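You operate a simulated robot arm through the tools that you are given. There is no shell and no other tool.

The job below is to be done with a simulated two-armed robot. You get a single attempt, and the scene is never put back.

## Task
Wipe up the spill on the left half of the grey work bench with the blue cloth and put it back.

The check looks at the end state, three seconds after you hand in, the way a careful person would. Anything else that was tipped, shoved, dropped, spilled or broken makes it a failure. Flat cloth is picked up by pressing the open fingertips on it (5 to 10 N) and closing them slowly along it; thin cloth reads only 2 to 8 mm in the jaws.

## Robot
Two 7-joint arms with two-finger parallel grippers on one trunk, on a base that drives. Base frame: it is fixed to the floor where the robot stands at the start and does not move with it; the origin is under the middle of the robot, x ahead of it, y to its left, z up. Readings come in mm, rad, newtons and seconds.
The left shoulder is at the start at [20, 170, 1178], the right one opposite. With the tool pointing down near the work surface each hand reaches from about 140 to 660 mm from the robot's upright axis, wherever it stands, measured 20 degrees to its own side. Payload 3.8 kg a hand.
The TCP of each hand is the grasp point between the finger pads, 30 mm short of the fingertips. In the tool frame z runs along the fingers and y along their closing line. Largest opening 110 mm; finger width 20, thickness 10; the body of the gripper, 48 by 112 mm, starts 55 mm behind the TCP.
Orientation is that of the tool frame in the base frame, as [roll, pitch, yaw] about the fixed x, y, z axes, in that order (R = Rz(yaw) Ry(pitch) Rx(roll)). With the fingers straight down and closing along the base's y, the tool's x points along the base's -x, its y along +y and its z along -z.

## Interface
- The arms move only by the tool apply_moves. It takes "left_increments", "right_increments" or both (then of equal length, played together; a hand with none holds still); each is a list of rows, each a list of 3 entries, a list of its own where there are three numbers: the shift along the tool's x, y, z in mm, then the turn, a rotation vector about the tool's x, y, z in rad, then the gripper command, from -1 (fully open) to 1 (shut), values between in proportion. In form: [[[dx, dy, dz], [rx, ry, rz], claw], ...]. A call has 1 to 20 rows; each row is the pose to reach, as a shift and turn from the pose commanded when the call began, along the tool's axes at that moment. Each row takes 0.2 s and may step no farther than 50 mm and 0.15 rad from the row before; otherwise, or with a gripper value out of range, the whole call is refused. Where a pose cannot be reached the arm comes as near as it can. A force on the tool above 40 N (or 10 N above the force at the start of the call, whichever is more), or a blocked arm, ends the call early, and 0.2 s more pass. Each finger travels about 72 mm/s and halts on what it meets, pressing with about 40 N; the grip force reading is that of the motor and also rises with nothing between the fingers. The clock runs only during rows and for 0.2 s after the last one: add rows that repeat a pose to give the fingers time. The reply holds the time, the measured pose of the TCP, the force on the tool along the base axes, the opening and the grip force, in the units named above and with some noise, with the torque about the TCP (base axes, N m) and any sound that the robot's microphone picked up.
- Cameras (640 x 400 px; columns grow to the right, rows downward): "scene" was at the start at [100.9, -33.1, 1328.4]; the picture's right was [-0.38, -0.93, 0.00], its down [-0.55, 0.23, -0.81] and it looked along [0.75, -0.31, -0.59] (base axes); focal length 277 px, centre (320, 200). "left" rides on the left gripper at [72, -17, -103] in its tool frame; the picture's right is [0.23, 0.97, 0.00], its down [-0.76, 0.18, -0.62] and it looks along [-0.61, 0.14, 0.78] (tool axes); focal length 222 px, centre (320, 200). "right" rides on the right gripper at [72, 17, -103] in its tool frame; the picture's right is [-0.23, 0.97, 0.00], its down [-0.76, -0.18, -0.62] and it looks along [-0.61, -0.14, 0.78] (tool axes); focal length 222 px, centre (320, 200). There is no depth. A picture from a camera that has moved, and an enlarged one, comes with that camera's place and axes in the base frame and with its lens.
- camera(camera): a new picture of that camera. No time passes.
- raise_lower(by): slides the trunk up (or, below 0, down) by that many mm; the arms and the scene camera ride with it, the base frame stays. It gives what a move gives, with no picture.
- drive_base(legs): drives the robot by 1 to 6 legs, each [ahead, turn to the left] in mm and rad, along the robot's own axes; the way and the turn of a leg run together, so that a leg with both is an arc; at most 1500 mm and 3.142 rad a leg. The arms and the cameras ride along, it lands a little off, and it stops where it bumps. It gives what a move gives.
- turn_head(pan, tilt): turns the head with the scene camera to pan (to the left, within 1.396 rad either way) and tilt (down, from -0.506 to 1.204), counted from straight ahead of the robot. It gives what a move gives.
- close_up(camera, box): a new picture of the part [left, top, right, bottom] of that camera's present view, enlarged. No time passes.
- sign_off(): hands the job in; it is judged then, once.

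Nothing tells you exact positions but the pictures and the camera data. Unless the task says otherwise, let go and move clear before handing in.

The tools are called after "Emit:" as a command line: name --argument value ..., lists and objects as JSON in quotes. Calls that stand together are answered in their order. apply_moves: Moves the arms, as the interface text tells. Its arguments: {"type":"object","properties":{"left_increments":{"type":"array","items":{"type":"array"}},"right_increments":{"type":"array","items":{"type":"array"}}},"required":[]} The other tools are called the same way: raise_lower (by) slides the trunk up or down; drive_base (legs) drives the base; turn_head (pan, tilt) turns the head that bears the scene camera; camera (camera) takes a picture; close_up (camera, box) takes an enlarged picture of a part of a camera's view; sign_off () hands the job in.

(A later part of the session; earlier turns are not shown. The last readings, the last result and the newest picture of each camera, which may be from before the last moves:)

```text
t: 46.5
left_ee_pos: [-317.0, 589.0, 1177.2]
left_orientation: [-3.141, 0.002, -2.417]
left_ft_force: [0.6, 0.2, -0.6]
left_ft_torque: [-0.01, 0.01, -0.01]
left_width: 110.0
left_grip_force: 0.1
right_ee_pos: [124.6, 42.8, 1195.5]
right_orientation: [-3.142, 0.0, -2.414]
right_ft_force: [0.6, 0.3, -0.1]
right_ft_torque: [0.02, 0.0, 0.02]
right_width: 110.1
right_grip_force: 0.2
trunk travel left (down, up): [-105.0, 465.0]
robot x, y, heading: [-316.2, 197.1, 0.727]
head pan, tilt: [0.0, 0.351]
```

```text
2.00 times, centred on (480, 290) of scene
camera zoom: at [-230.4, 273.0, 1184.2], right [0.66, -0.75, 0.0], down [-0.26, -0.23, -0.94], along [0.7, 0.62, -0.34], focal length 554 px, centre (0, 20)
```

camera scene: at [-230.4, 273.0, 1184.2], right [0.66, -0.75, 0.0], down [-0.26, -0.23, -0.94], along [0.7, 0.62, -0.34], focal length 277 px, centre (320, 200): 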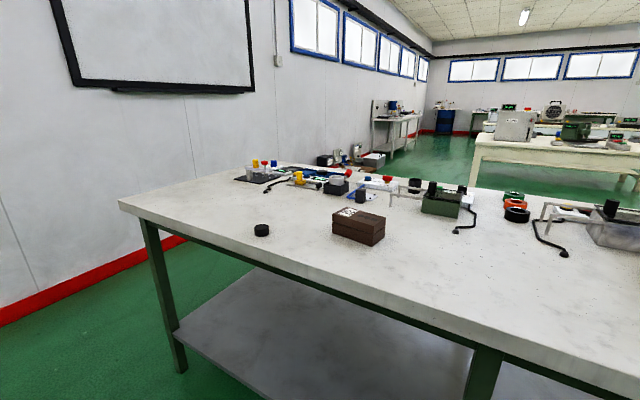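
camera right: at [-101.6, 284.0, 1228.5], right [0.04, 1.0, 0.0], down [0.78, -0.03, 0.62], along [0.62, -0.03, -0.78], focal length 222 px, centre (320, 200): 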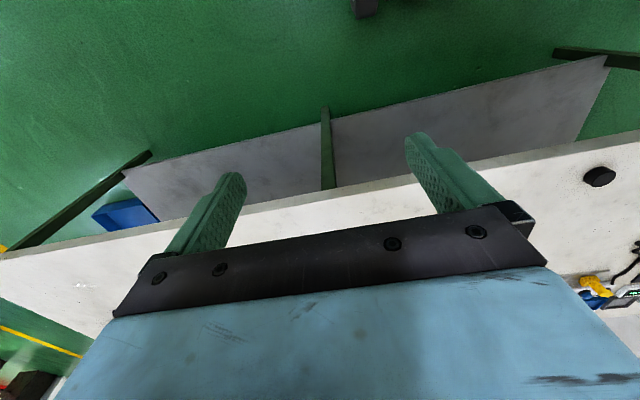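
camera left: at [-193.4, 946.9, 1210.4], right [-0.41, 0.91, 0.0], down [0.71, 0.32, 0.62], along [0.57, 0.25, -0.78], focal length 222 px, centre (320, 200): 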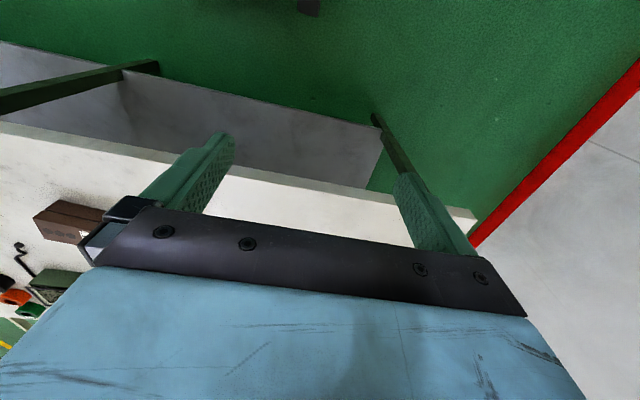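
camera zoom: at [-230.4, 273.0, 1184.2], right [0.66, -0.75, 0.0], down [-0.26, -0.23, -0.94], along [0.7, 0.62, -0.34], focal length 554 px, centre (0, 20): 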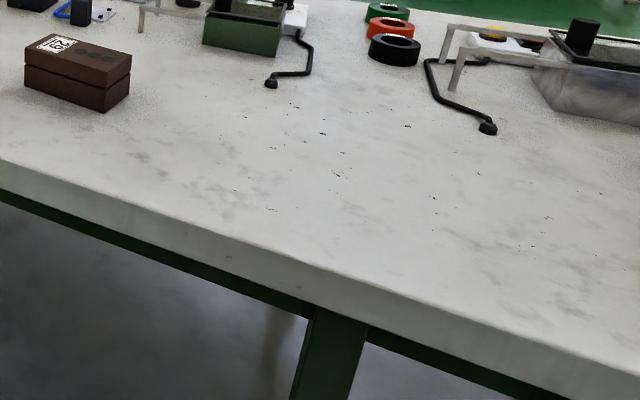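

No glint from here either. I'll magnify the suspicious faintly brown patch near (200, 420) and other regions more strongly.

Emit:
close_up --camera "scene" --box '[370, 230, 530, 330]'

Emit:
close_up --camera "scene" --box '[400, 200, 560, 300]'

Emit:
close_up --camera "scene" --box '[220, 180, 380, 280]'

Emit:
close_up --camera "scene" --box '[500, 200, 640, 288]'

```text
4.00 times, centred on (450, 280) of scene
camera zoom: at [-230.4, 273.0, 1184.2], right [0.66, -0.75, 0.0], down [-0.26, -0.23, -0.94], along [0.7, 0.62, -0.34], focal length 1109 px, centre (-200, -120)
```

zoom: 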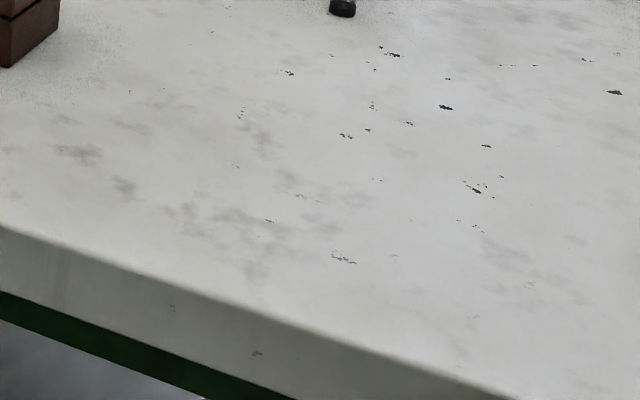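

```text
4.00 times, centred on (480, 250) of scene
camera zoom: at [-230.4, 273.0, 1184.2], right [0.66, -0.75, 0.0], down [-0.26, -0.23, -0.94], along [0.7, 0.62, -0.34], focal length 1109 px, centre (-320, 0)
```

zoom: 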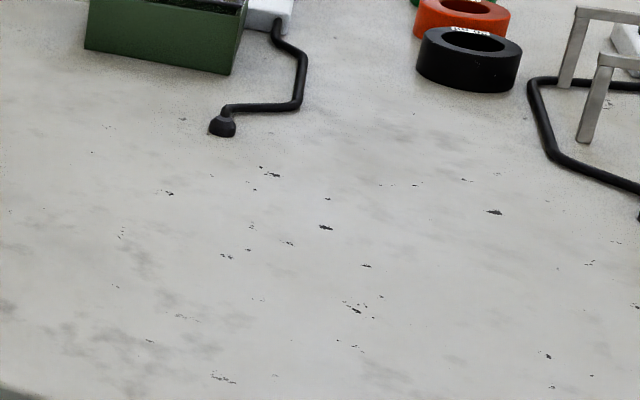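

```text
4.00 times, centred on (300, 230) of scene
camera zoom: at [-230.4, 273.0, 1184.2], right [0.66, -0.75, 0.0], down [-0.26, -0.23, -0.94], along [0.7, 0.62, -0.34], focal length 1109 px, centre (400, 80)
```

zoom: 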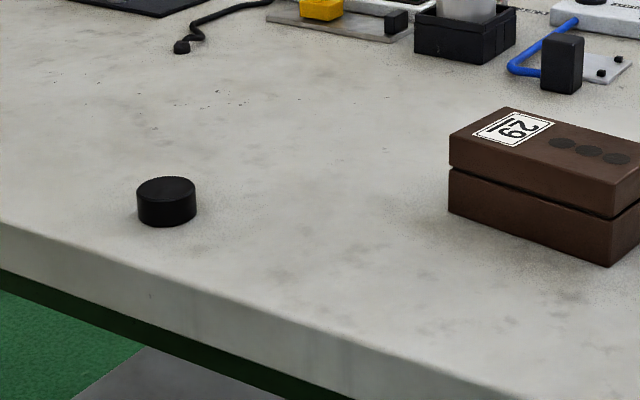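

```text
4.55 times, centred on (570, 244) of scene
camera zoom: at [-230.4, 273.0, 1184.2], right [0.66, -0.75, 0.0], down [-0.26, -0.23, -0.94], along [0.7, 0.62, -0.34], focal length 1260 px, centre (-816, 0)
```

zoom: 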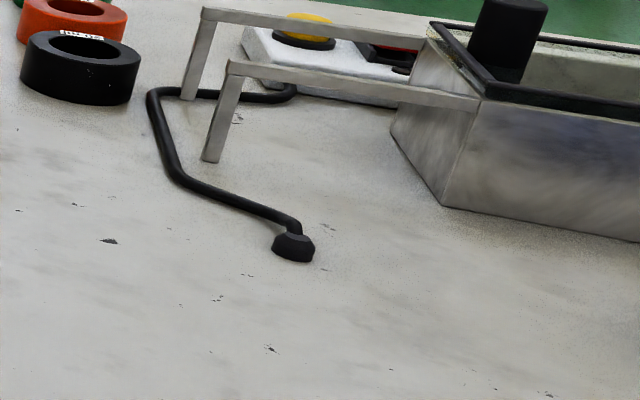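

I'll study how the known clear puddle looks from here, and use the hand cameras too, to learn what to look for.

Emit:
turn_head --pan -1.3 --tilt 0.3

Emit:
camera --camera "scene"

Emit:
camera --camera "right"

Emit:
camera --camera "left"

```text
t: 48.0
left_ee_pos: [-316.4, 590.0, 1177.3]
left_orientation: [-3.141, 0.002, -2.416]
left_ft_force: [0.5, -0.8, 0.9]
left_ft_torque: [-0.01, 0.0, -0.02]
left_width: 109.9
left_grip_force: 0.1
right_ee_pos: [124.9, 42.6, 1194.6]
right_orientation: [-3.141, 0.001, -2.415]
right_ft_force: [-0.6, 0.2, 0.4]
right_ft_torque: [-0.02, 0.01, -0.02]
right_width: 110.0
right_grip_force: 0.1
trunk travel left (down, up): [-105.0, 465.0]
robot x, y, heading: [-313.2, 194.6, 0.725]
head pan, tilt: [-1.3, 0.3]
```

```text
taken
camera scene: at [-221.6, 160.5, 1188.9], right [-0.54, -0.84, 0.0], down [-0.25, 0.16, -0.96], along [0.8, -0.52, -0.3], focal length 277 px, centre (320, 200)
```

scene: 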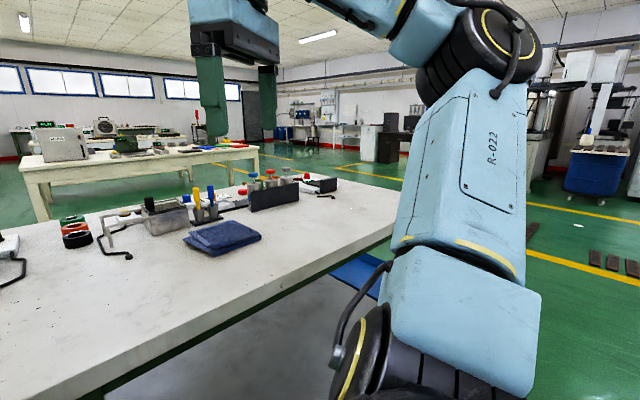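

```text
taken
camera right: at [58.8, 8.2, 1298.4], right [-0.48, 0.88, 0.0], down [0.69, 0.37, 0.62], along [0.55, 0.3, -0.78], focal length 222 px, centre (320, 200)
```

right: 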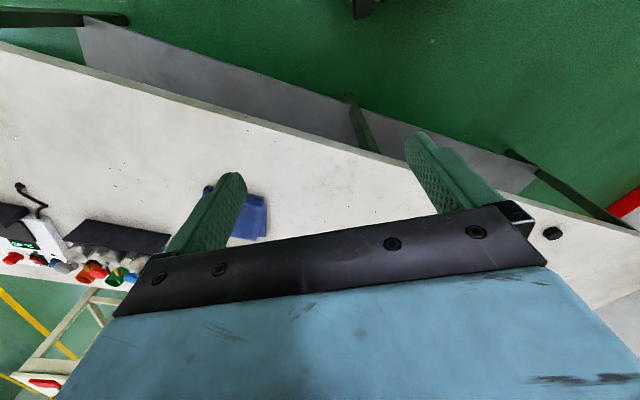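

```text
taken
camera left: at [-359.4, 529.9, 1280.4], right [-0.82, 0.58, 0.0], down [0.45, 0.64, 0.62], along [0.36, 0.51, -0.78], focal length 222 px, centre (320, 200)
```

left: 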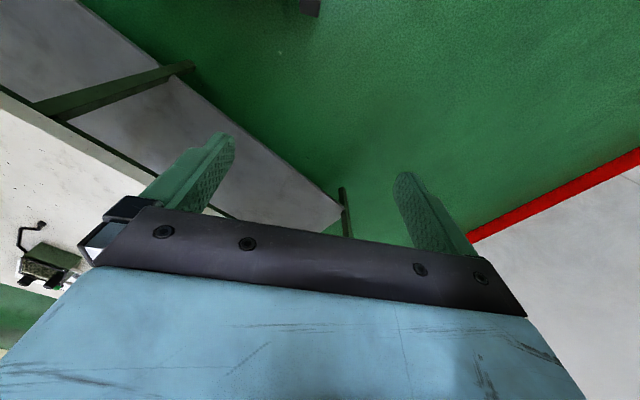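

I'll magnify where the known puddle should appear in both of these views.

Emit:
close_up --camera "scene" --box '[270, 170, 430, 270]'

Emit:
close_up --camera "right" --box '[0, 50, 240, 200]'

Emit:
close_up --camera "left" --box '[0, 90, 160, 190]'

Emit:
close_up --camera "right" --box '[200, 100, 440, 250]'

```text
4.00 times, centred on (350, 220) of scene
camera zoom: at [-221.6, 160.5, 1188.9], right [-0.54, -0.84, 0.0], down [-0.25, 0.16, -0.96], along [0.8, -0.52, -0.3], focal length 1109 px, centre (200, 120)
```

zoom: 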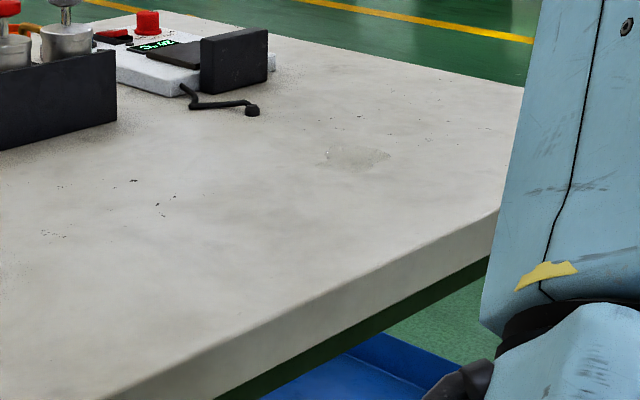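

```text
2.67 times, centred on (120, 125) of right
camera zoom: at [58.8, 8.2, 1298.4], right [-0.48, 0.88, 0.0], down [0.69, 0.37, 0.62], along [0.55, 0.3, -0.78], focal length 592 px, centre (853, 400)
```

zoom: 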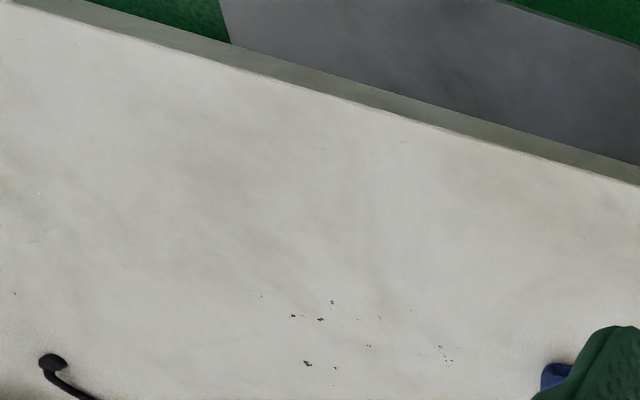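

```text
4.00 times, centred on (80, 140) of left
camera zoom: at [-359.4, 529.9, 1280.4], right [-0.82, 0.58, 0.0], down [0.45, 0.64, 0.62], along [0.36, 0.51, -0.78], focal length 888 px, centre (1280, 440)
```

zoom: 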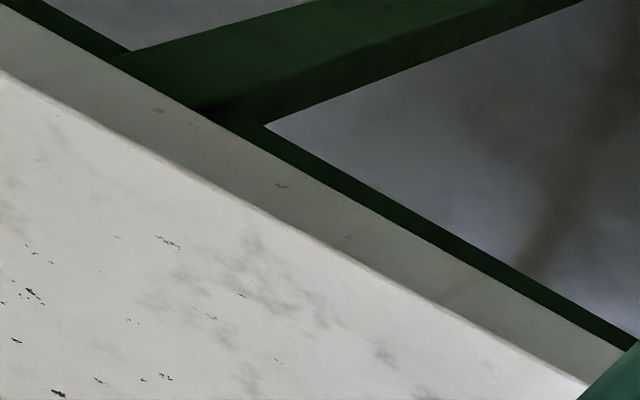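

```text
2.67 times, centred on (320, 175) of right
camera zoom: at [58.8, 8.2, 1298.4], right [-0.48, 0.88, 0.0], down [0.69, 0.37, 0.62], along [0.55, 0.3, -0.78], focal length 592 px, centre (320, 267)
```

zoom: 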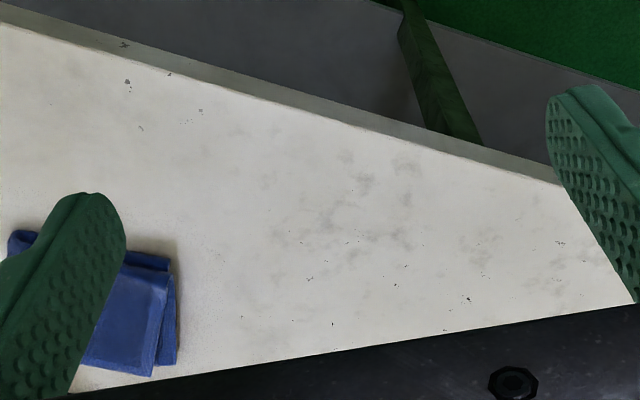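

The known puddle shows as a faint translucent patch about 65 mm wide at (430, -415), clearly on the right half. Now I know its look, so I'll scan the left half at shallow angles with strong magnification.

Emit:
turn_head --pan 0.0 --tilt 0.3

Emit:
camera --camera "scene"

Emit:
close_up --camera "scene" --box '[110, 165, 270, 265]'

Emit:
close_up --camera "scene" --box '[230, 165, 390, 265]'

Emit:
close_up --camera "scene" --box '[350, 180, 510, 280]'

Emit:
close_up --camera "scene" --box '[430, 200, 590, 300]'

Emit:
close_up --camera "scene" --box '[400, 250, 640, 400]'

```text
t: 49.5
left_ee_pos: [-316.9, 589.3, 1176.5]
left_orientation: [-3.141, 0.002, -2.416]
left_ft_force: [-0.1, 0.1, 0.8]
left_ft_torque: [-0.03, 0.02, 0.02]
left_width: 109.9
left_grip_force: 0.2
right_ee_pos: [124.7, 43.6, 1194.3]
right_orientation: [-3.14, -0.001, -2.415]
right_ft_force: [0.2, -0.9, -1.2]
right_ft_torque: [-0.02, 0.01, 0.01]
right_width: 110.1
right_grip_force: 0.0
trunk travel left (down, up): [-105.0, 465.0]
robot x, y, heading: [-317.1, 196.6, 0.729]
head pan, tilt: [0.0, 0.3]
```

```text
taken
camera scene: at [-230.2, 273.1, 1188.9], right [0.66, -0.75, 0.0], down [-0.22, -0.2, -0.96], along [0.71, 0.63, -0.3], focal length 277 px, centre (320, 200)
```

scene: 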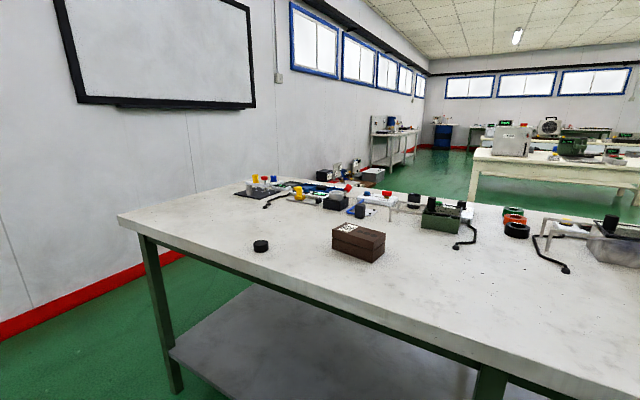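

```text
4.00 times, centred on (190, 215) of scene
camera zoom: at [-230.2, 273.1, 1188.9], right [0.66, -0.75, 0.0], down [-0.22, -0.2, -0.96], along [0.71, 0.63, -0.3], focal length 1109 px, centre (840, 140)
```

zoom: 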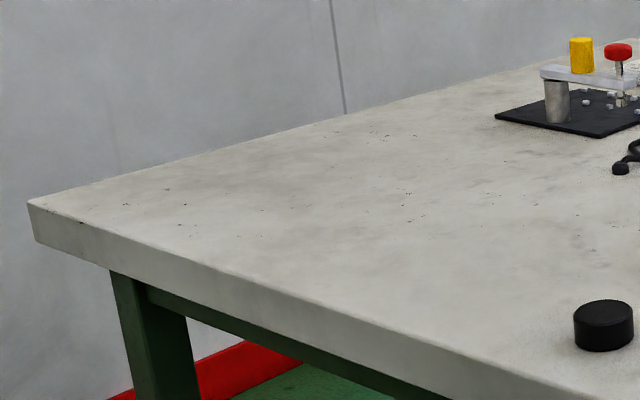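

```text
4.00 times, centred on (310, 215) of scene
camera zoom: at [-230.2, 273.1, 1188.9], right [0.66, -0.75, 0.0], down [-0.22, -0.2, -0.96], along [0.71, 0.63, -0.3], focal length 1109 px, centre (360, 140)
```

zoom: 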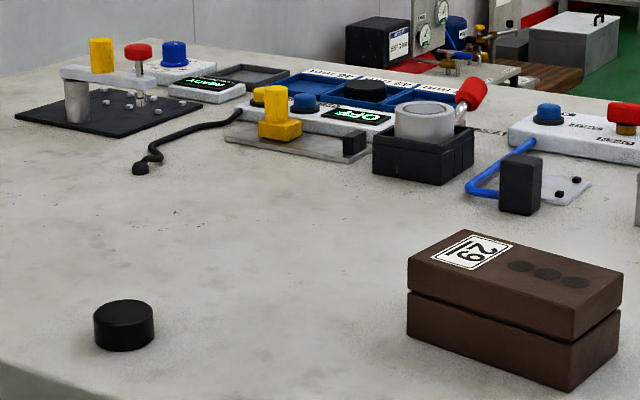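

```text
4.00 times, centred on (430, 230) of scene
camera zoom: at [-230.2, 273.1, 1188.9], right [0.66, -0.75, 0.0], down [-0.22, -0.2, -0.96], along [0.71, 0.63, -0.3], focal length 1109 px, centre (-120, 80)
```

zoom: 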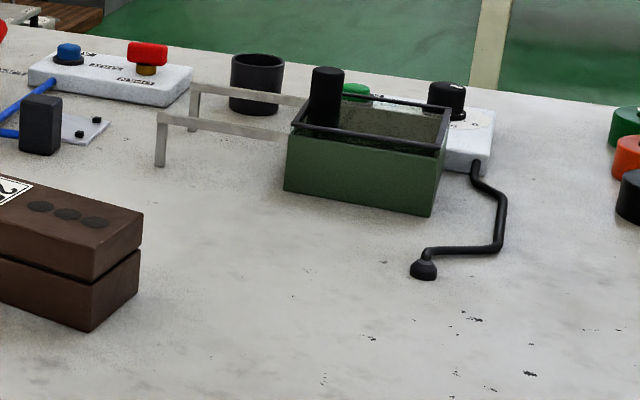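

```text
4.00 times, centred on (510, 250) of scene
camera zoom: at [-230.2, 273.1, 1188.9], right [0.66, -0.75, 0.0], down [-0.22, -0.2, -0.96], along [0.71, 0.63, -0.3], focal length 1109 px, centre (-440, 0)
```

zoom: 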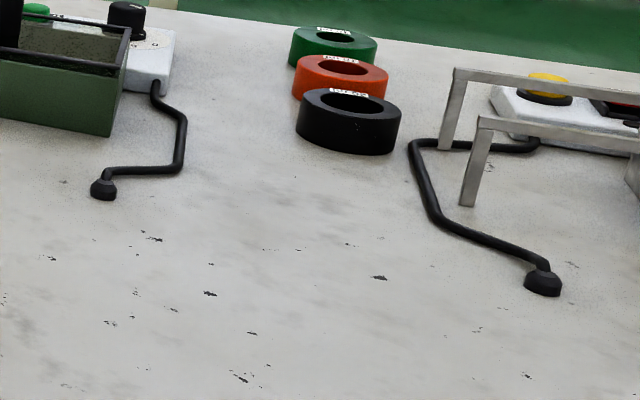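

```text
2.67 times, centred on (520, 325) of scene
camera zoom: at [-230.2, 273.1, 1188.9], right [0.66, -0.75, 0.0], down [-0.22, -0.2, -0.96], along [0.71, 0.63, -0.3], focal length 739 px, centre (-213, -133)
```

zoom: 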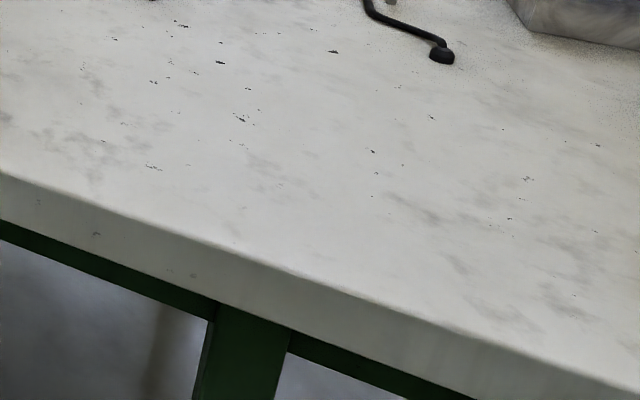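

No film shows from this side. I'll drive to the left end of the bench and look diagonally right, the direction in which the known film was visible.

Emit:
drive_base --legs '[[0, 1.05], [1100, 0], [0, -2.47]]'

Emit:
turn_head --pan 0.0 --tilt 0.35

Emit:
camera --camera "scene"

```text
t: 63.6
left_ee_pos: [-146.2, 1313.8, 1177.3]
left_orientation: [3.141, 0.0, 2.422]
left_ft_force: [-0.4, 0.1, -0.3]
left_ft_torque: [0.06, 0.0, 0.0]
left_width: 109.9
left_grip_force: 0.0
right_ee_pos: [-632.3, 806.4, 1194.7]
right_orientation: [3.141, 0.0, 2.423]
right_ft_force: [0.2, 1.0, -0.2]
right_ft_torque: [0.0, 0.03, 0.02]
right_width: 110.0
right_grip_force: 0.0
trunk travel left (down, up): [-105.0, 465.0]
robot x, y, heading: [-535.3, 1261.7, -0.716]
head pan, tilt: [0.0, 0.3]
```

```text
t: 64.2
left_ee_pos: [-146.1, 1313.3, 1176.5]
left_orientation: [3.141, 0.001, 2.422]
left_ft_force: [-0.2, 0.0, 0.2]
left_ft_torque: [-0.04, 0.02, -0.02]
left_width: 109.8
left_grip_force: 0.0
right_ee_pos: [-632.5, 807.0, 1195.6]
right_orientation: [-3.141, 0.0, 2.421]
right_ft_force: [0.3, 0.2, 0.1]
right_ft_torque: [0.03, 0.0, 0.0]
right_width: 109.9
right_grip_force: 0.1
trunk travel left (down, up): [-105.0, 465.0]
robot x, y, heading: [-537.1, 1262.7, -0.718]
head pan, tilt: [0.0, 0.351]
```

```text
taken
camera scene: at [-450.6, 1187.0, 1184.2], right [-0.66, -0.75, 0.0], down [-0.26, 0.23, -0.94], along [0.71, -0.62, -0.34], focal length 277 px, centre (320, 200)
```

scene: 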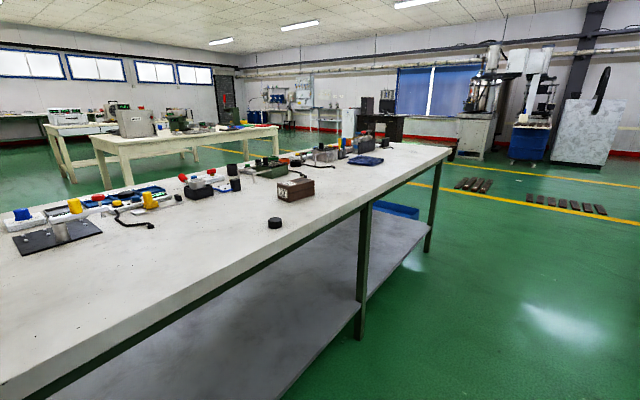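

I'm now looking along the bench from its left end. I'll magnify the left-half surface in steps.

Emit:
close_up --camera "scene" --box '[230, 140, 390, 240]'

Emit:
close_up --camera "scene" --box '[130, 170, 290, 270]'

Emit:
close_up --camera "scene" --box '[40, 210, 200, 310]'

Emit:
close_up --camera "scene" --box '[0, 240, 240, 390]'

Emit:
close_up --camera "scene" --box '[290, 130, 450, 230]'

```text
4.00 times, centred on (310, 190) of scene
camera zoom: at [-450.6, 1187.0, 1184.2], right [-0.66, -0.75, 0.0], down [-0.26, 0.23, -0.94], along [0.71, -0.62, -0.34], focal length 1109 px, centre (360, 240)
```

zoom: 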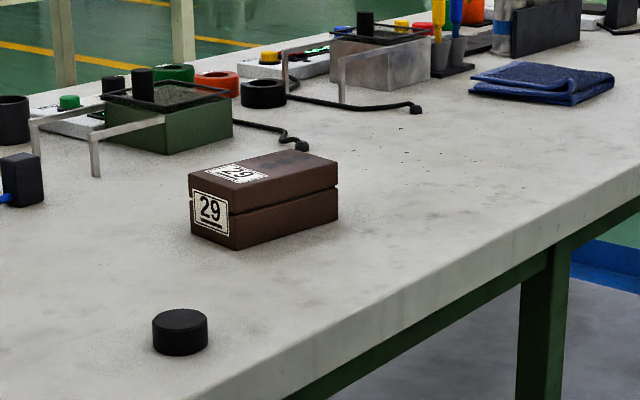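

```text
4.00 times, centred on (210, 220) of scene
camera zoom: at [-450.6, 1187.0, 1184.2], right [-0.66, -0.75, 0.0], down [-0.26, 0.23, -0.94], along [0.71, -0.62, -0.34], focal length 1109 px, centre (760, 120)
```

zoom: 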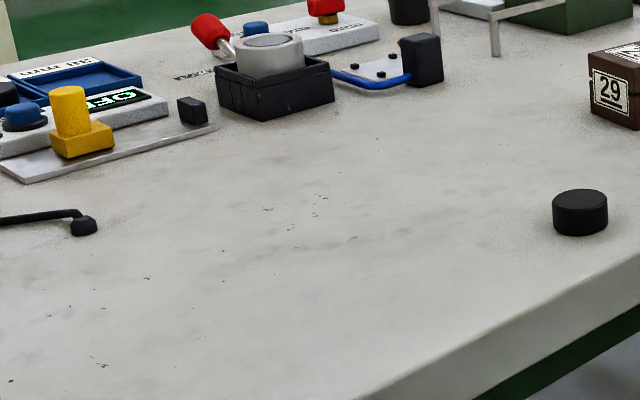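

```text
4.00 times, centred on (120, 260) of scene
camera zoom: at [-450.6, 1187.0, 1184.2], right [-0.66, -0.75, 0.0], down [-0.26, 0.23, -0.94], along [0.71, -0.62, -0.34], focal length 1109 px, centre (1120, -40)
```

zoom: 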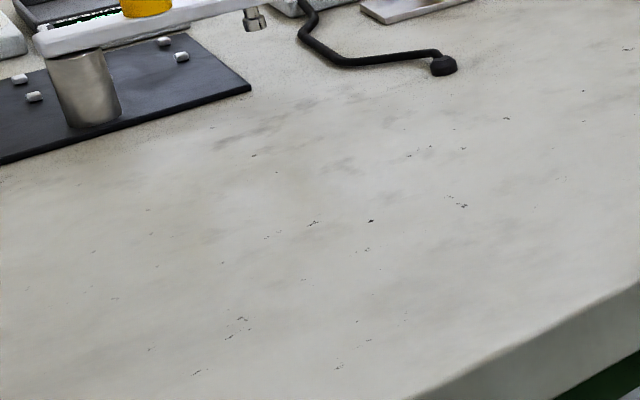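

```text
2.67 times, centred on (120, 315) of scene
camera zoom: at [-450.6, 1187.0, 1184.2], right [-0.66, -0.75, 0.0], down [-0.26, 0.23, -0.94], along [0.71, -0.62, -0.34], focal length 739 px, centre (853, -107)
```

zoom: 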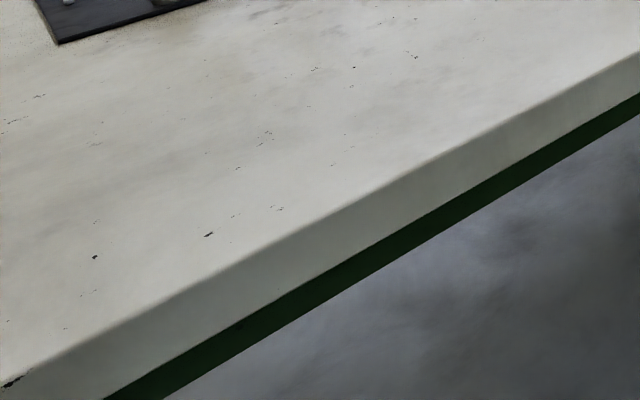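

```text
4.00 times, centred on (370, 180) of scene
camera zoom: at [-450.6, 1187.0, 1184.2], right [-0.66, -0.75, 0.0], down [-0.26, 0.23, -0.94], along [0.71, -0.62, -0.34], focal length 1109 px, centre (120, 280)
```

zoom: 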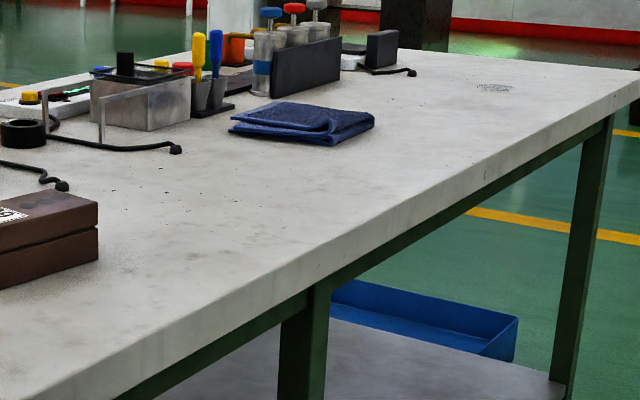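

Only the right-half puddle is visible again (near the bench's far right). For the nearest part of the left half the angle was too steep, so I'll lower the trunk and look again at a more grazing angle.

Emit:
raise_lower --by -100

Emit:
turn_head --pan 0.1 --tilt 0.25

Emit:
camera --camera "scene"

Emit:
close_up --camera "scene" --box '[0, 190, 240, 340]'

Emit:
close_up --camera "scene" --box '[140, 160, 300, 260]'

Emit:
close_up --camera "scene" --box '[240, 140, 400, 240]'

Emit:
close_up --camera "scene" --box '[340, 130, 500, 230]'

```text
t: 65.5
left_ee_pos: [-146.5, 1312.6, 1076.9]
left_orientation: [3.14, 0.002, 2.421]
left_ft_force: [-0.3, 0.6, -0.1]
left_ft_torque: [0.0, -0.03, -0.05]
left_width: 109.8
left_grip_force: 0.0
right_ee_pos: [-631.9, 805.3, 1095.0]
right_orientation: [3.141, 0.0, 2.422]
right_ft_force: [0.0, 0.0, 0.2]
right_ft_torque: [0.03, 0.0, -0.01]
right_width: 109.9
right_grip_force: 0.1
trunk travel left (down, up): [-5.0, 565.0]
robot x, y, heading: [-538.7, 1260.6, -0.719]
head pan, tilt: [0.0, 0.351]
```

```text
t: 66.2
left_ee_pos: [-145.9, 1312.5, 1077.2]
left_orientation: [-3.142, 0.002, 2.422]
left_ft_force: [0.5, -0.2, -0.1]
left_ft_torque: [0.01, 0.02, -0.03]
left_width: 110.1
left_grip_force: 0.1
right_ee_pos: [-633.2, 806.5, 1095.2]
right_orientation: [3.141, 0.001, 2.421]
right_ft_force: [0.4, -0.7, 0.2]
right_ft_torque: [0.04, -0.05, 0.0]
right_width: 110.0
right_grip_force: 0.1
trunk travel left (down, up): [-5.0, 565.0]
robot x, y, heading: [-534.8, 1262.9, -0.72]
head pan, tilt: [0.099, 0.25]
```

```text
taken
camera scene: at [-444.6, 1194.1, 1093.6], right [-0.58, -0.81, 0.0], down [-0.2, 0.14, -0.97], along [0.79, -0.56, -0.25], focal length 277 px, centre (320, 200)
```

scene: 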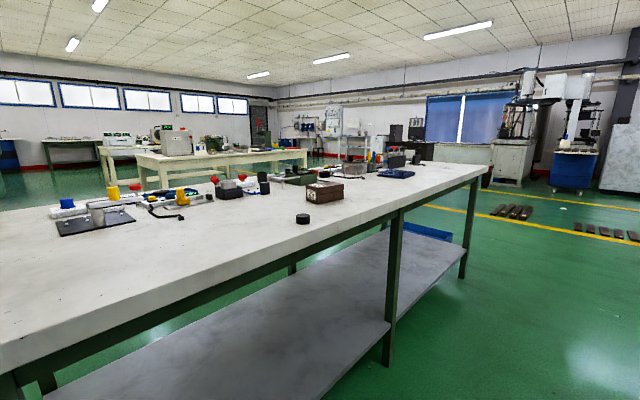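

```text
2.67 times, centred on (120, 265) of scene
camera zoom: at [-444.6, 1194.1, 1093.6], right [-0.58, -0.81, 0.0], down [-0.2, 0.14, -0.97], along [0.79, -0.56, -0.25], focal length 739 px, centre (853, 27)
```

zoom: 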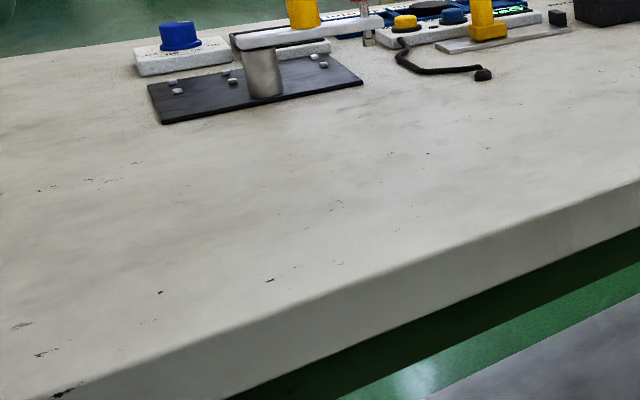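

```text
4.00 times, centred on (220, 210) of scene
camera zoom: at [-444.6, 1194.1, 1093.6], right [-0.58, -0.81, 0.0], down [-0.2, 0.14, -0.97], along [0.79, -0.56, -0.25], focal length 1109 px, centre (720, 160)
```

zoom: 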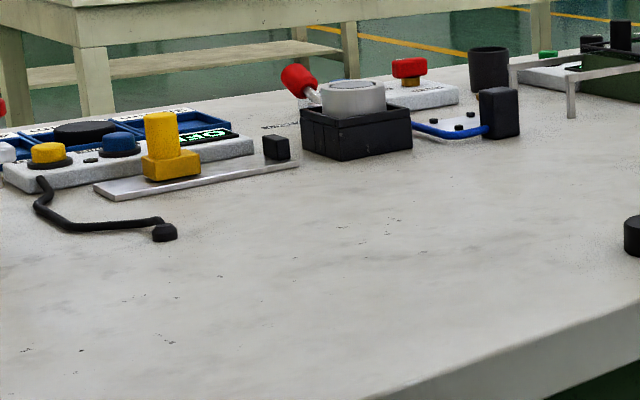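

```text
4.00 times, centred on (320, 190) of scene
camera zoom: at [-444.6, 1194.1, 1093.6], right [-0.58, -0.81, 0.0], down [-0.2, 0.14, -0.97], along [0.79, -0.56, -0.25], focal length 1109 px, centre (320, 240)
```

zoom: 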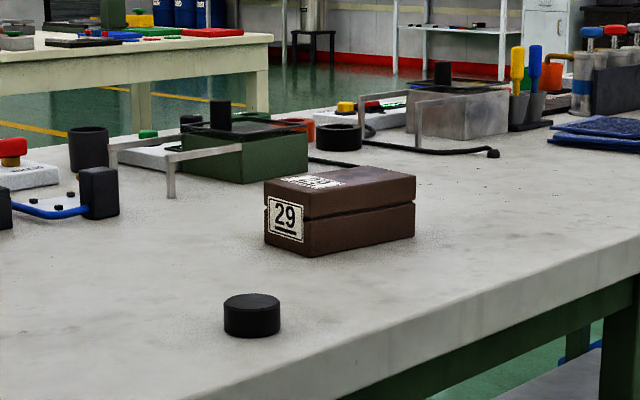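

```text
4.00 times, centred on (420, 180) of scene
camera zoom: at [-444.6, 1194.1, 1093.6], right [-0.58, -0.81, 0.0], down [-0.2, 0.14, -0.97], along [0.79, -0.56, -0.25], focal length 1109 px, centre (-80, 280)
```

zoom: 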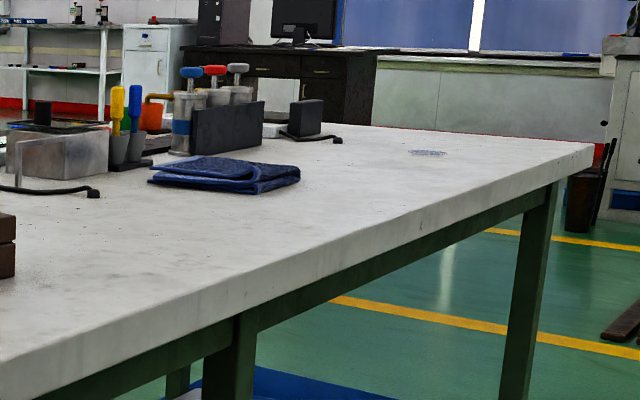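

Only the right-half film shows (now mirroring the blue blinds); the left half is clean except the strip hidden behind the box. I'll drive back to the bench's middle at this low height to check behind the box.

Emit:
drive_base --legs '[[0, -0.65], [950, 0], [0, 1.67]]'

Emit:
turn_head --pan 0.1 --tilt 0.25

Emit:
camera --camera "scene"

Emit:
close_up --camera "scene" --box '[160, 180, 320, 280]'

Emit:
close_up --camera "scene" --box '[280, 180, 440, 280]'

Emit:
close_up --camera "scene" --box '[0, 170, 240, 320]'

```text
t: 77.0
left_ee_pos: [-182.1, 684.5, 1077.6]
left_orientation: [-3.142, 0.0, -2.839]
left_ft_force: [-0.2, 0.5, 0.2]
left_ft_torque: [-0.02, 0.03, 0.0]
left_width: 109.9
left_grip_force: 0.0
right_ee_pos: [-5.2, 5.5, 1094.5]
right_orientation: [-3.141, 0.0, -2.842]
right_ft_force: [-0.8, -0.3, -0.2]
right_ft_torque: [-0.01, -0.01, 0.01]
right_width: 110.2
right_grip_force: 0.1
trunk travel left (down, up): [-5.0, 565.0]
robot x, y, heading: [-342.6, 326.0, 0.299]
head pan, tilt: [0.099, 0.25]
```

```text
t: 77.6
left_ee_pos: [-181.9, 684.0, 1077.2]
left_orientation: [3.141, 0.001, -2.84]
left_ft_force: [-0.5, -0.5, -0.4]
left_ft_torque: [-0.02, -0.01, 0.03]
left_width: 110.1
left_grip_force: 0.1
right_ee_pos: [-4.9, 3.5, 1096.4]
right_orientation: [-3.14, 0.0, -2.841]
right_ft_force: [0.0, 0.5, -0.5]
right_ft_torque: [0.02, -0.01, -0.03]
right_width: 109.9
right_grip_force: 0.0
trunk travel left (down, up): [-5.0, 565.0]
robot x, y, heading: [-342.2, 323.1, 0.303]
head pan, tilt: [0.099, 0.25]
```

```text
taken
camera scene: at [-237.0, 368.3, 1093.6], right [0.39, -0.92, 0.0], down [-0.23, -0.1, -0.97], along [0.89, 0.38, -0.25], focal length 277 px, centre (320, 200)
```

scene: 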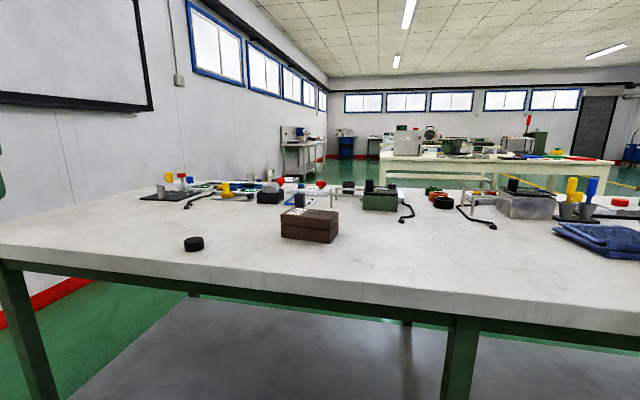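

```text
4.00 times, centred on (240, 230) of scene
camera zoom: at [-237.0, 368.3, 1093.6], right [0.39, -0.92, 0.0], down [-0.23, -0.1, -0.97], along [0.89, 0.38, -0.25], focal length 1109 px, centre (640, 80)
```

zoom: 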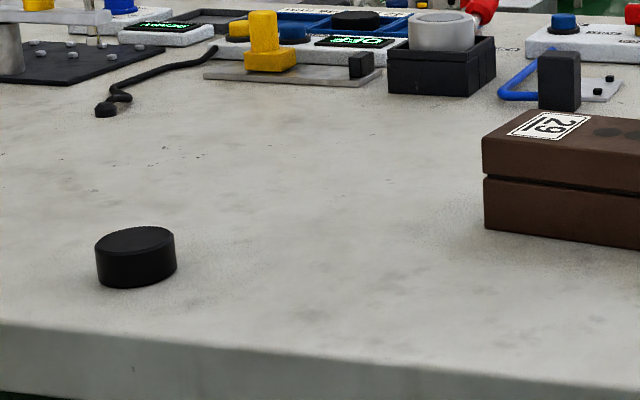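

```text
4.00 times, centred on (360, 230) of scene
camera zoom: at [-237.0, 368.3, 1093.6], right [0.39, -0.92, 0.0], down [-0.23, -0.1, -0.97], along [0.89, 0.38, -0.25], focal length 1109 px, centre (160, 80)
```

zoom: 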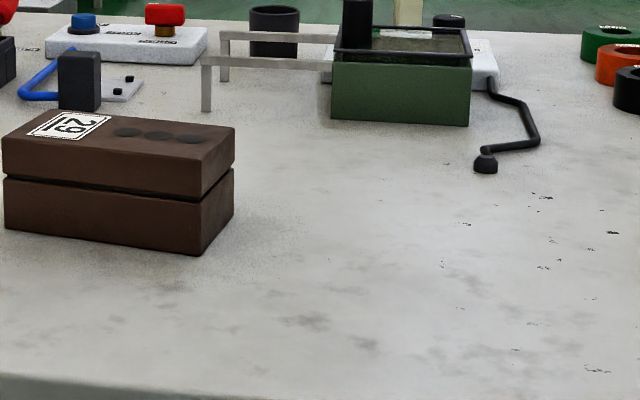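

```text
2.67 times, centred on (120, 245) of scene
camera zoom: at [-237.0, 368.3, 1093.6], right [0.39, -0.92, 0.0], down [-0.23, -0.1, -0.97], along [0.89, 0.38, -0.25], focal length 739 px, centre (853, 80)
```

zoom: 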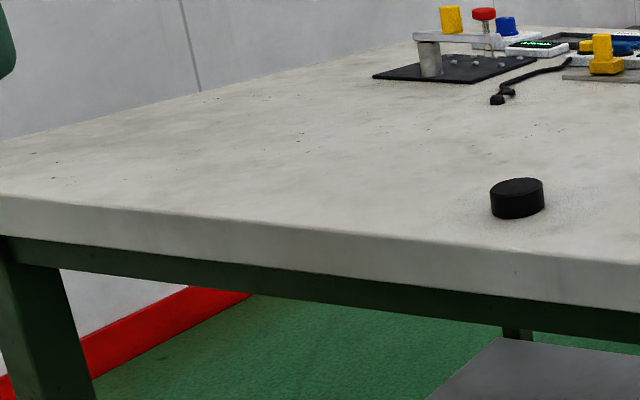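

The left half looks clean from every shallow angle; only the film at about (435, -415) exists so far. I'll return to the starting spot, restore the trunk height, and study that film from above to know how a spill looks close up.

Emit:
raise_lower --by 270

Emit:
drive_base --legs '[[0, -1.87], [325, 0], [0, 1.57], [340, 0]]'

Emit:
turn_head --pan -0.6 --tilt 0.75

Emit:
camera --camera "scene"

Emit:
camera --camera "right"

```text
t: 80.3
left_ee_pos: [-180.9, 683.4, 1346.8]
left_orientation: [-3.14, 0.002, -2.839]
left_ft_force: [0.9, -0.6, -0.3]
left_ft_torque: [0.0, 0.0, 0.03]
left_width: 110.1
left_grip_force: 0.0
right_ee_pos: [-5.5, 5.0, 1364.2]
right_orientation: [-3.139, 0.001, -2.842]
right_ft_force: [0.0, -0.1, -0.4]
right_ft_torque: [0.02, -0.01, 0.0]
right_width: 109.8
right_grip_force: 0.0
trunk travel left (down, up): [-275.0, 295.0]
robot x, y, heading: [-345.8, 328.2, 0.299]
head pan, tilt: [0.099, 0.25]
```

```text
t: 92.7
left_ee_pos: [261.0, 297.4, 1346.2]
left_orientation: [-3.14, 0.004, -3.136]
left_ft_force: [0.3, 0.2, 0.1]
left_ft_torque: [0.01, 0.01, 0.0]
left_width: 110.2
left_grip_force: 0.1
right_ee_pos: [230.9, -403.9, 1364.4]
right_orientation: [3.141, 0.001, -3.139]
right_ft_force: [0.6, -0.2, 0.3]
right_ft_torque: [-0.01, 0.03, -0.01]
right_width: 110.2
right_grip_force: 0.0
trunk travel left (down, up): [-275.0, 295.0]
robot x, y, heading: [-0.6, -1.7, 0.002]
head pan, tilt: [0.099, 0.25]
```

```text
t: 93.8
left_ee_pos: [260.0, 298.1, 1348.7]
left_orientation: [3.141, 0.002, -3.138]
left_ft_force: [0.8, 0.5, 0.6]
left_ft_torque: [-0.01, 0.0, 0.0]
left_width: 110.3
left_grip_force: 0.0
right_ee_pos: [230.2, -403.9, 1365.4]
right_orientation: [-3.141, -0.001, -3.137]
right_ft_force: [-1.0, -0.2, 0.4]
right_ft_torque: [0.0, -0.03, 0.0]
right_width: 109.9
right_grip_force: 0.1
trunk travel left (down, up): [-275.0, 295.0]
robot x, y, heading: [0.7, 1.3, 0.002]
head pan, tilt: [-0.6, 0.75]
```

```text
taken
camera scene: at [91.1, -44.5, 1318.6], right [-0.56, -0.83, 0.0], down [-0.56, 0.38, -0.73], along [0.61, -0.41, -0.68], focal length 277 px, centre (320, 200)
```

scene: 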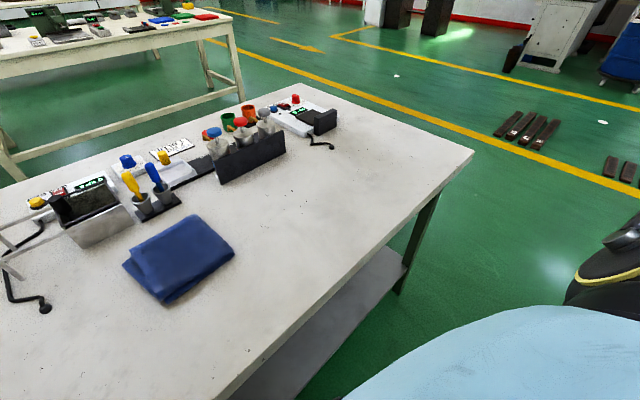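

```text
taken
camera right: at [157.8, -387.0, 1468.6], right [0.22, 0.97, 0.0], down [0.76, -0.17, 0.62], along [0.61, -0.14, -0.78], focal length 222 px, centre (320, 200)
```

right: 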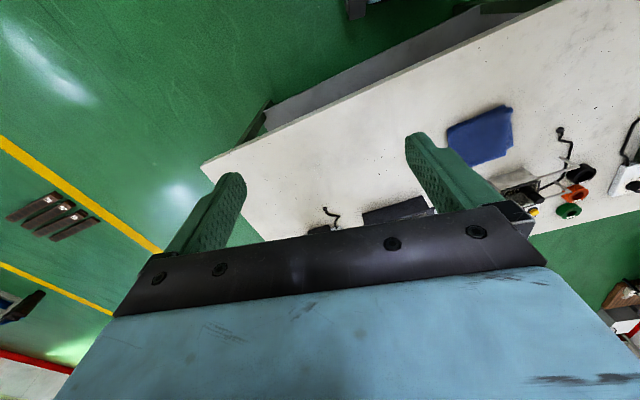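

I'm back at the start pose with the cloth and right-hand bench corner in view. I'll magnify the known film's place in both views.

Emit:
close_up --camera "scene" --box '[300, 140, 460, 240]'

Emit:
close_up --camera "right" --box '[240, 130, 400, 230]'

```text
4.00 times, centred on (380, 190) of scene
camera zoom: at [91.1, -44.5, 1318.6], right [-0.56, -0.83, 0.0], down [-0.56, 0.38, -0.73], along [0.61, -0.41, -0.68], focal length 1109 px, centre (80, 240)
```

zoom: 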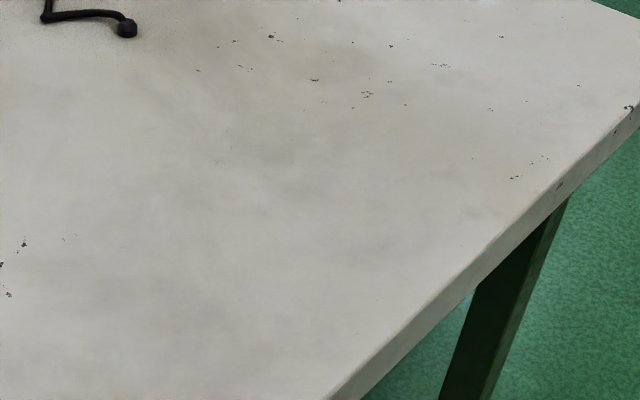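

```text
4.00 times, centred on (320, 180) of right
camera zoom: at [157.8, -387.0, 1468.6], right [0.22, 0.97, 0.0], down [0.76, -0.17, 0.62], along [0.61, -0.14, -0.78], focal length 888 px, centre (320, 280)
```

zoom: 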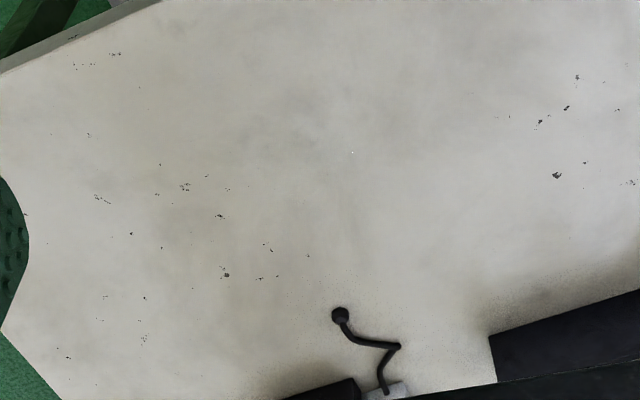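

From above the film is nearly invisible — only tiny glints — and triangulating gives bench height about 858 mm and the film near (495, -460). To rule out a left-half film fairly, I'll drive round to the bench's left end and look along it at very low angles.

Emit:
drive_base --legs '[[-340, 0], [0, 1.77], [1350, 0], [0, -0.8], [640, 0], [0, -1.23]]'

Emit:
turn_head --pan -0.3 --tilt 0.5

Emit:
camera --camera "scene"

```text
t: 114.9
left_ee_pos: [60.9, 2077.3, 1346.9]
left_orientation: [3.141, 0.001, 2.898]
left_ft_force: [0.2, -0.3, -0.3]
left_ft_torque: [-0.05, 0.03, 0.0]
left_width: 109.9
left_grip_force: 0.1
right_ee_pos: [-139.9, 1404.4, 1364.7]
right_orientation: [-3.141, -0.001, 2.898]
right_ft_force: [-0.2, 1.3, 0.2]
right_ft_torque: [-0.02, 0.0, 0.0]
right_width: 110.0
right_grip_force: 0.0
trunk travel left (down, up): [-275.0, 295.0]
robot x, y, heading: [-261.4, 1854.7, -0.244]
head pan, tilt: [-0.6, 0.75]
```

```text
t: 115.7
left_ee_pos: [61.7, 2077.7, 1347.1]
left_orientation: [3.14, 0.002, 2.898]
left_ft_force: [0.0, 0.8, 0.7]
left_ft_torque: [-0.02, -0.03, 0.0]
left_width: 110.1
left_grip_force: 0.0
right_ee_pos: [-139.7, 1405.2, 1365.3]
right_orientation: [3.141, 0.001, 2.897]
right_ft_force: [0.6, 0.6, 0.3]
right_ft_torque: [0.0, -0.02, 0.02]
right_width: 110.0
right_grip_force: 0.0
trunk travel left (down, up): [-275.0, 295.0]
robot x, y, heading: [-264.6, 1856.5, -0.247]
head pan, tilt: [-0.3, 0.499]
```

```text
taken
camera scene: at [-163.9, 1801.8, 1340.4], right [-0.52, -0.85, 0.0], down [-0.41, 0.25, -0.88], along [0.75, -0.46, -0.48], focal length 277 px, centre (320, 200)
```

scene: 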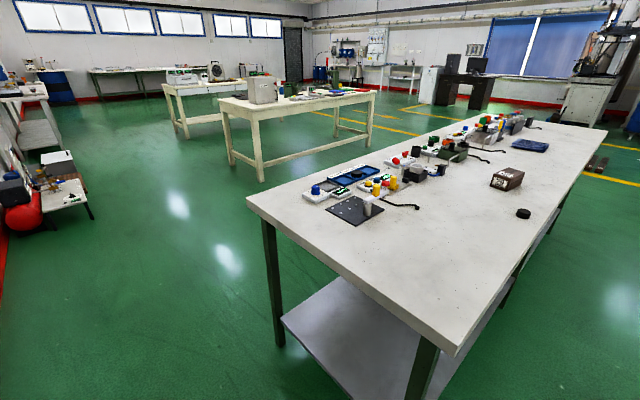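

I'm beside the bench's left end now. I'll move in front of that end and face along the bench.

Emit:
drive_base --legs '[[0, 0.1], [500, 0], [0, -1.23]]'

Emit:
turn_head --pan 0.0 --tilt 0.4

Emit:
camera --camera "scene"

Emit:
camera --camera "left"

Emit:
camera --camera "right"

```text
t: 122.3
left_ee_pos: [569.0, 1579.2, 1346.7]
left_orientation: [-3.141, 0.001, 1.749]
left_ft_force: [-0.1, 0.6, 0.9]
left_ft_torque: [0.0, -0.01, -0.01]
left_width: 109.9
left_grip_force: 0.1
right_ee_pos: [-127.9, 1486.9, 1365.9]
right_orientation: [-3.14, 0.002, 1.747]
right_ft_force: [0.3, 0.2, 0.2]
right_ft_torque: [0.02, 0.02, 0.04]
right_width: 109.9
right_grip_force: 0.1
trunk travel left (down, up): [-275.0, 295.0]
robot x, y, heading: [232.0, 1783.2, -1.39]
head pan, tilt: [-0.3, 0.499]
```

```text
t: 123.1
left_ee_pos: [569.0, 1580.2, 1347.0]
left_orientation: [-3.141, 0.001, 1.749]
left_ft_force: [0.8, 0.9, 0.2]
left_ft_torque: [0.02, 0.04, 0.02]
left_width: 109.9
left_grip_force: 0.3
right_ee_pos: [-127.6, 1487.6, 1365.6]
right_orientation: [-3.141, 0.001, 1.75]
right_ft_force: [0.5, 0.2, -1.0]
right_ft_torque: [-0.02, 0.02, -0.01]
right_width: 109.9
right_grip_force: 0.1
trunk travel left (down, up): [-275.0, 295.0]
robot x, y, heading: [233.5, 1782.1, -1.391]
head pan, tilt: [0.0, 0.4]
```

```text
taken
camera scene: at [251.7, 1670.1, 1349.6], right [-0.98, -0.18, 0.0], down [-0.07, 0.38, -0.92], along [0.16, -0.91, -0.39], focal length 277 px, centre (320, 200)
```

scene: 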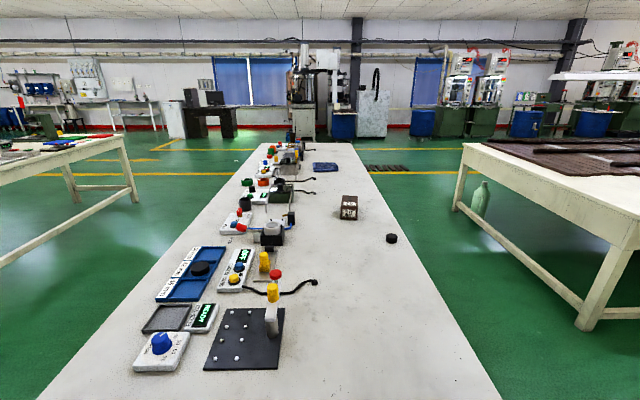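

```text
taken
camera left: at [540.0, 1648.3, 1450.4], right [0.92, 0.4, 0.0], down [0.31, -0.72, 0.62], along [0.25, -0.57, -0.78], focal length 222 px, centre (320, 200)
```

left: 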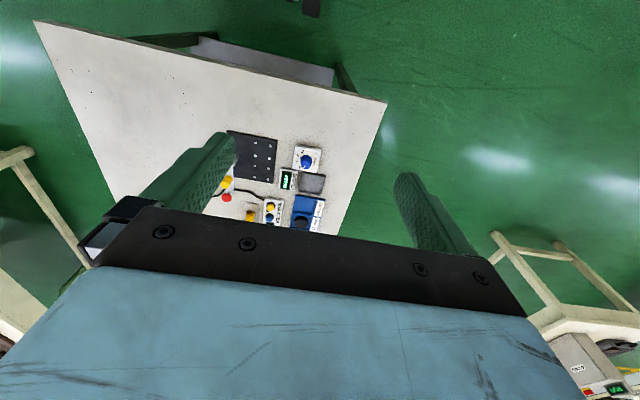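

```text
taken
camera right: at [-124.0, 1561.0, 1468.6], right [1.0, -0.05, 0.0], down [-0.04, -0.78, 0.62], along [-0.03, -0.62, -0.78], focal length 222 px, centre (320, 200)
```

right: 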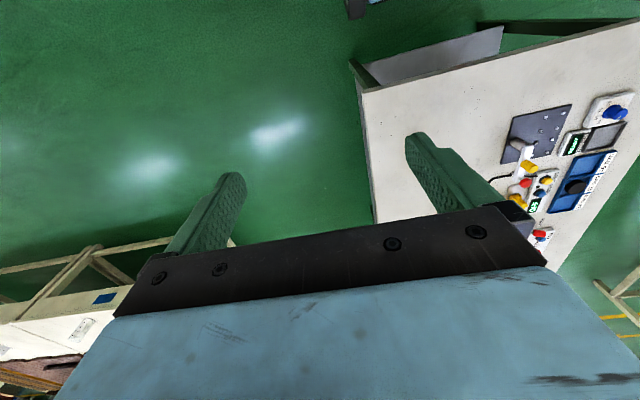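

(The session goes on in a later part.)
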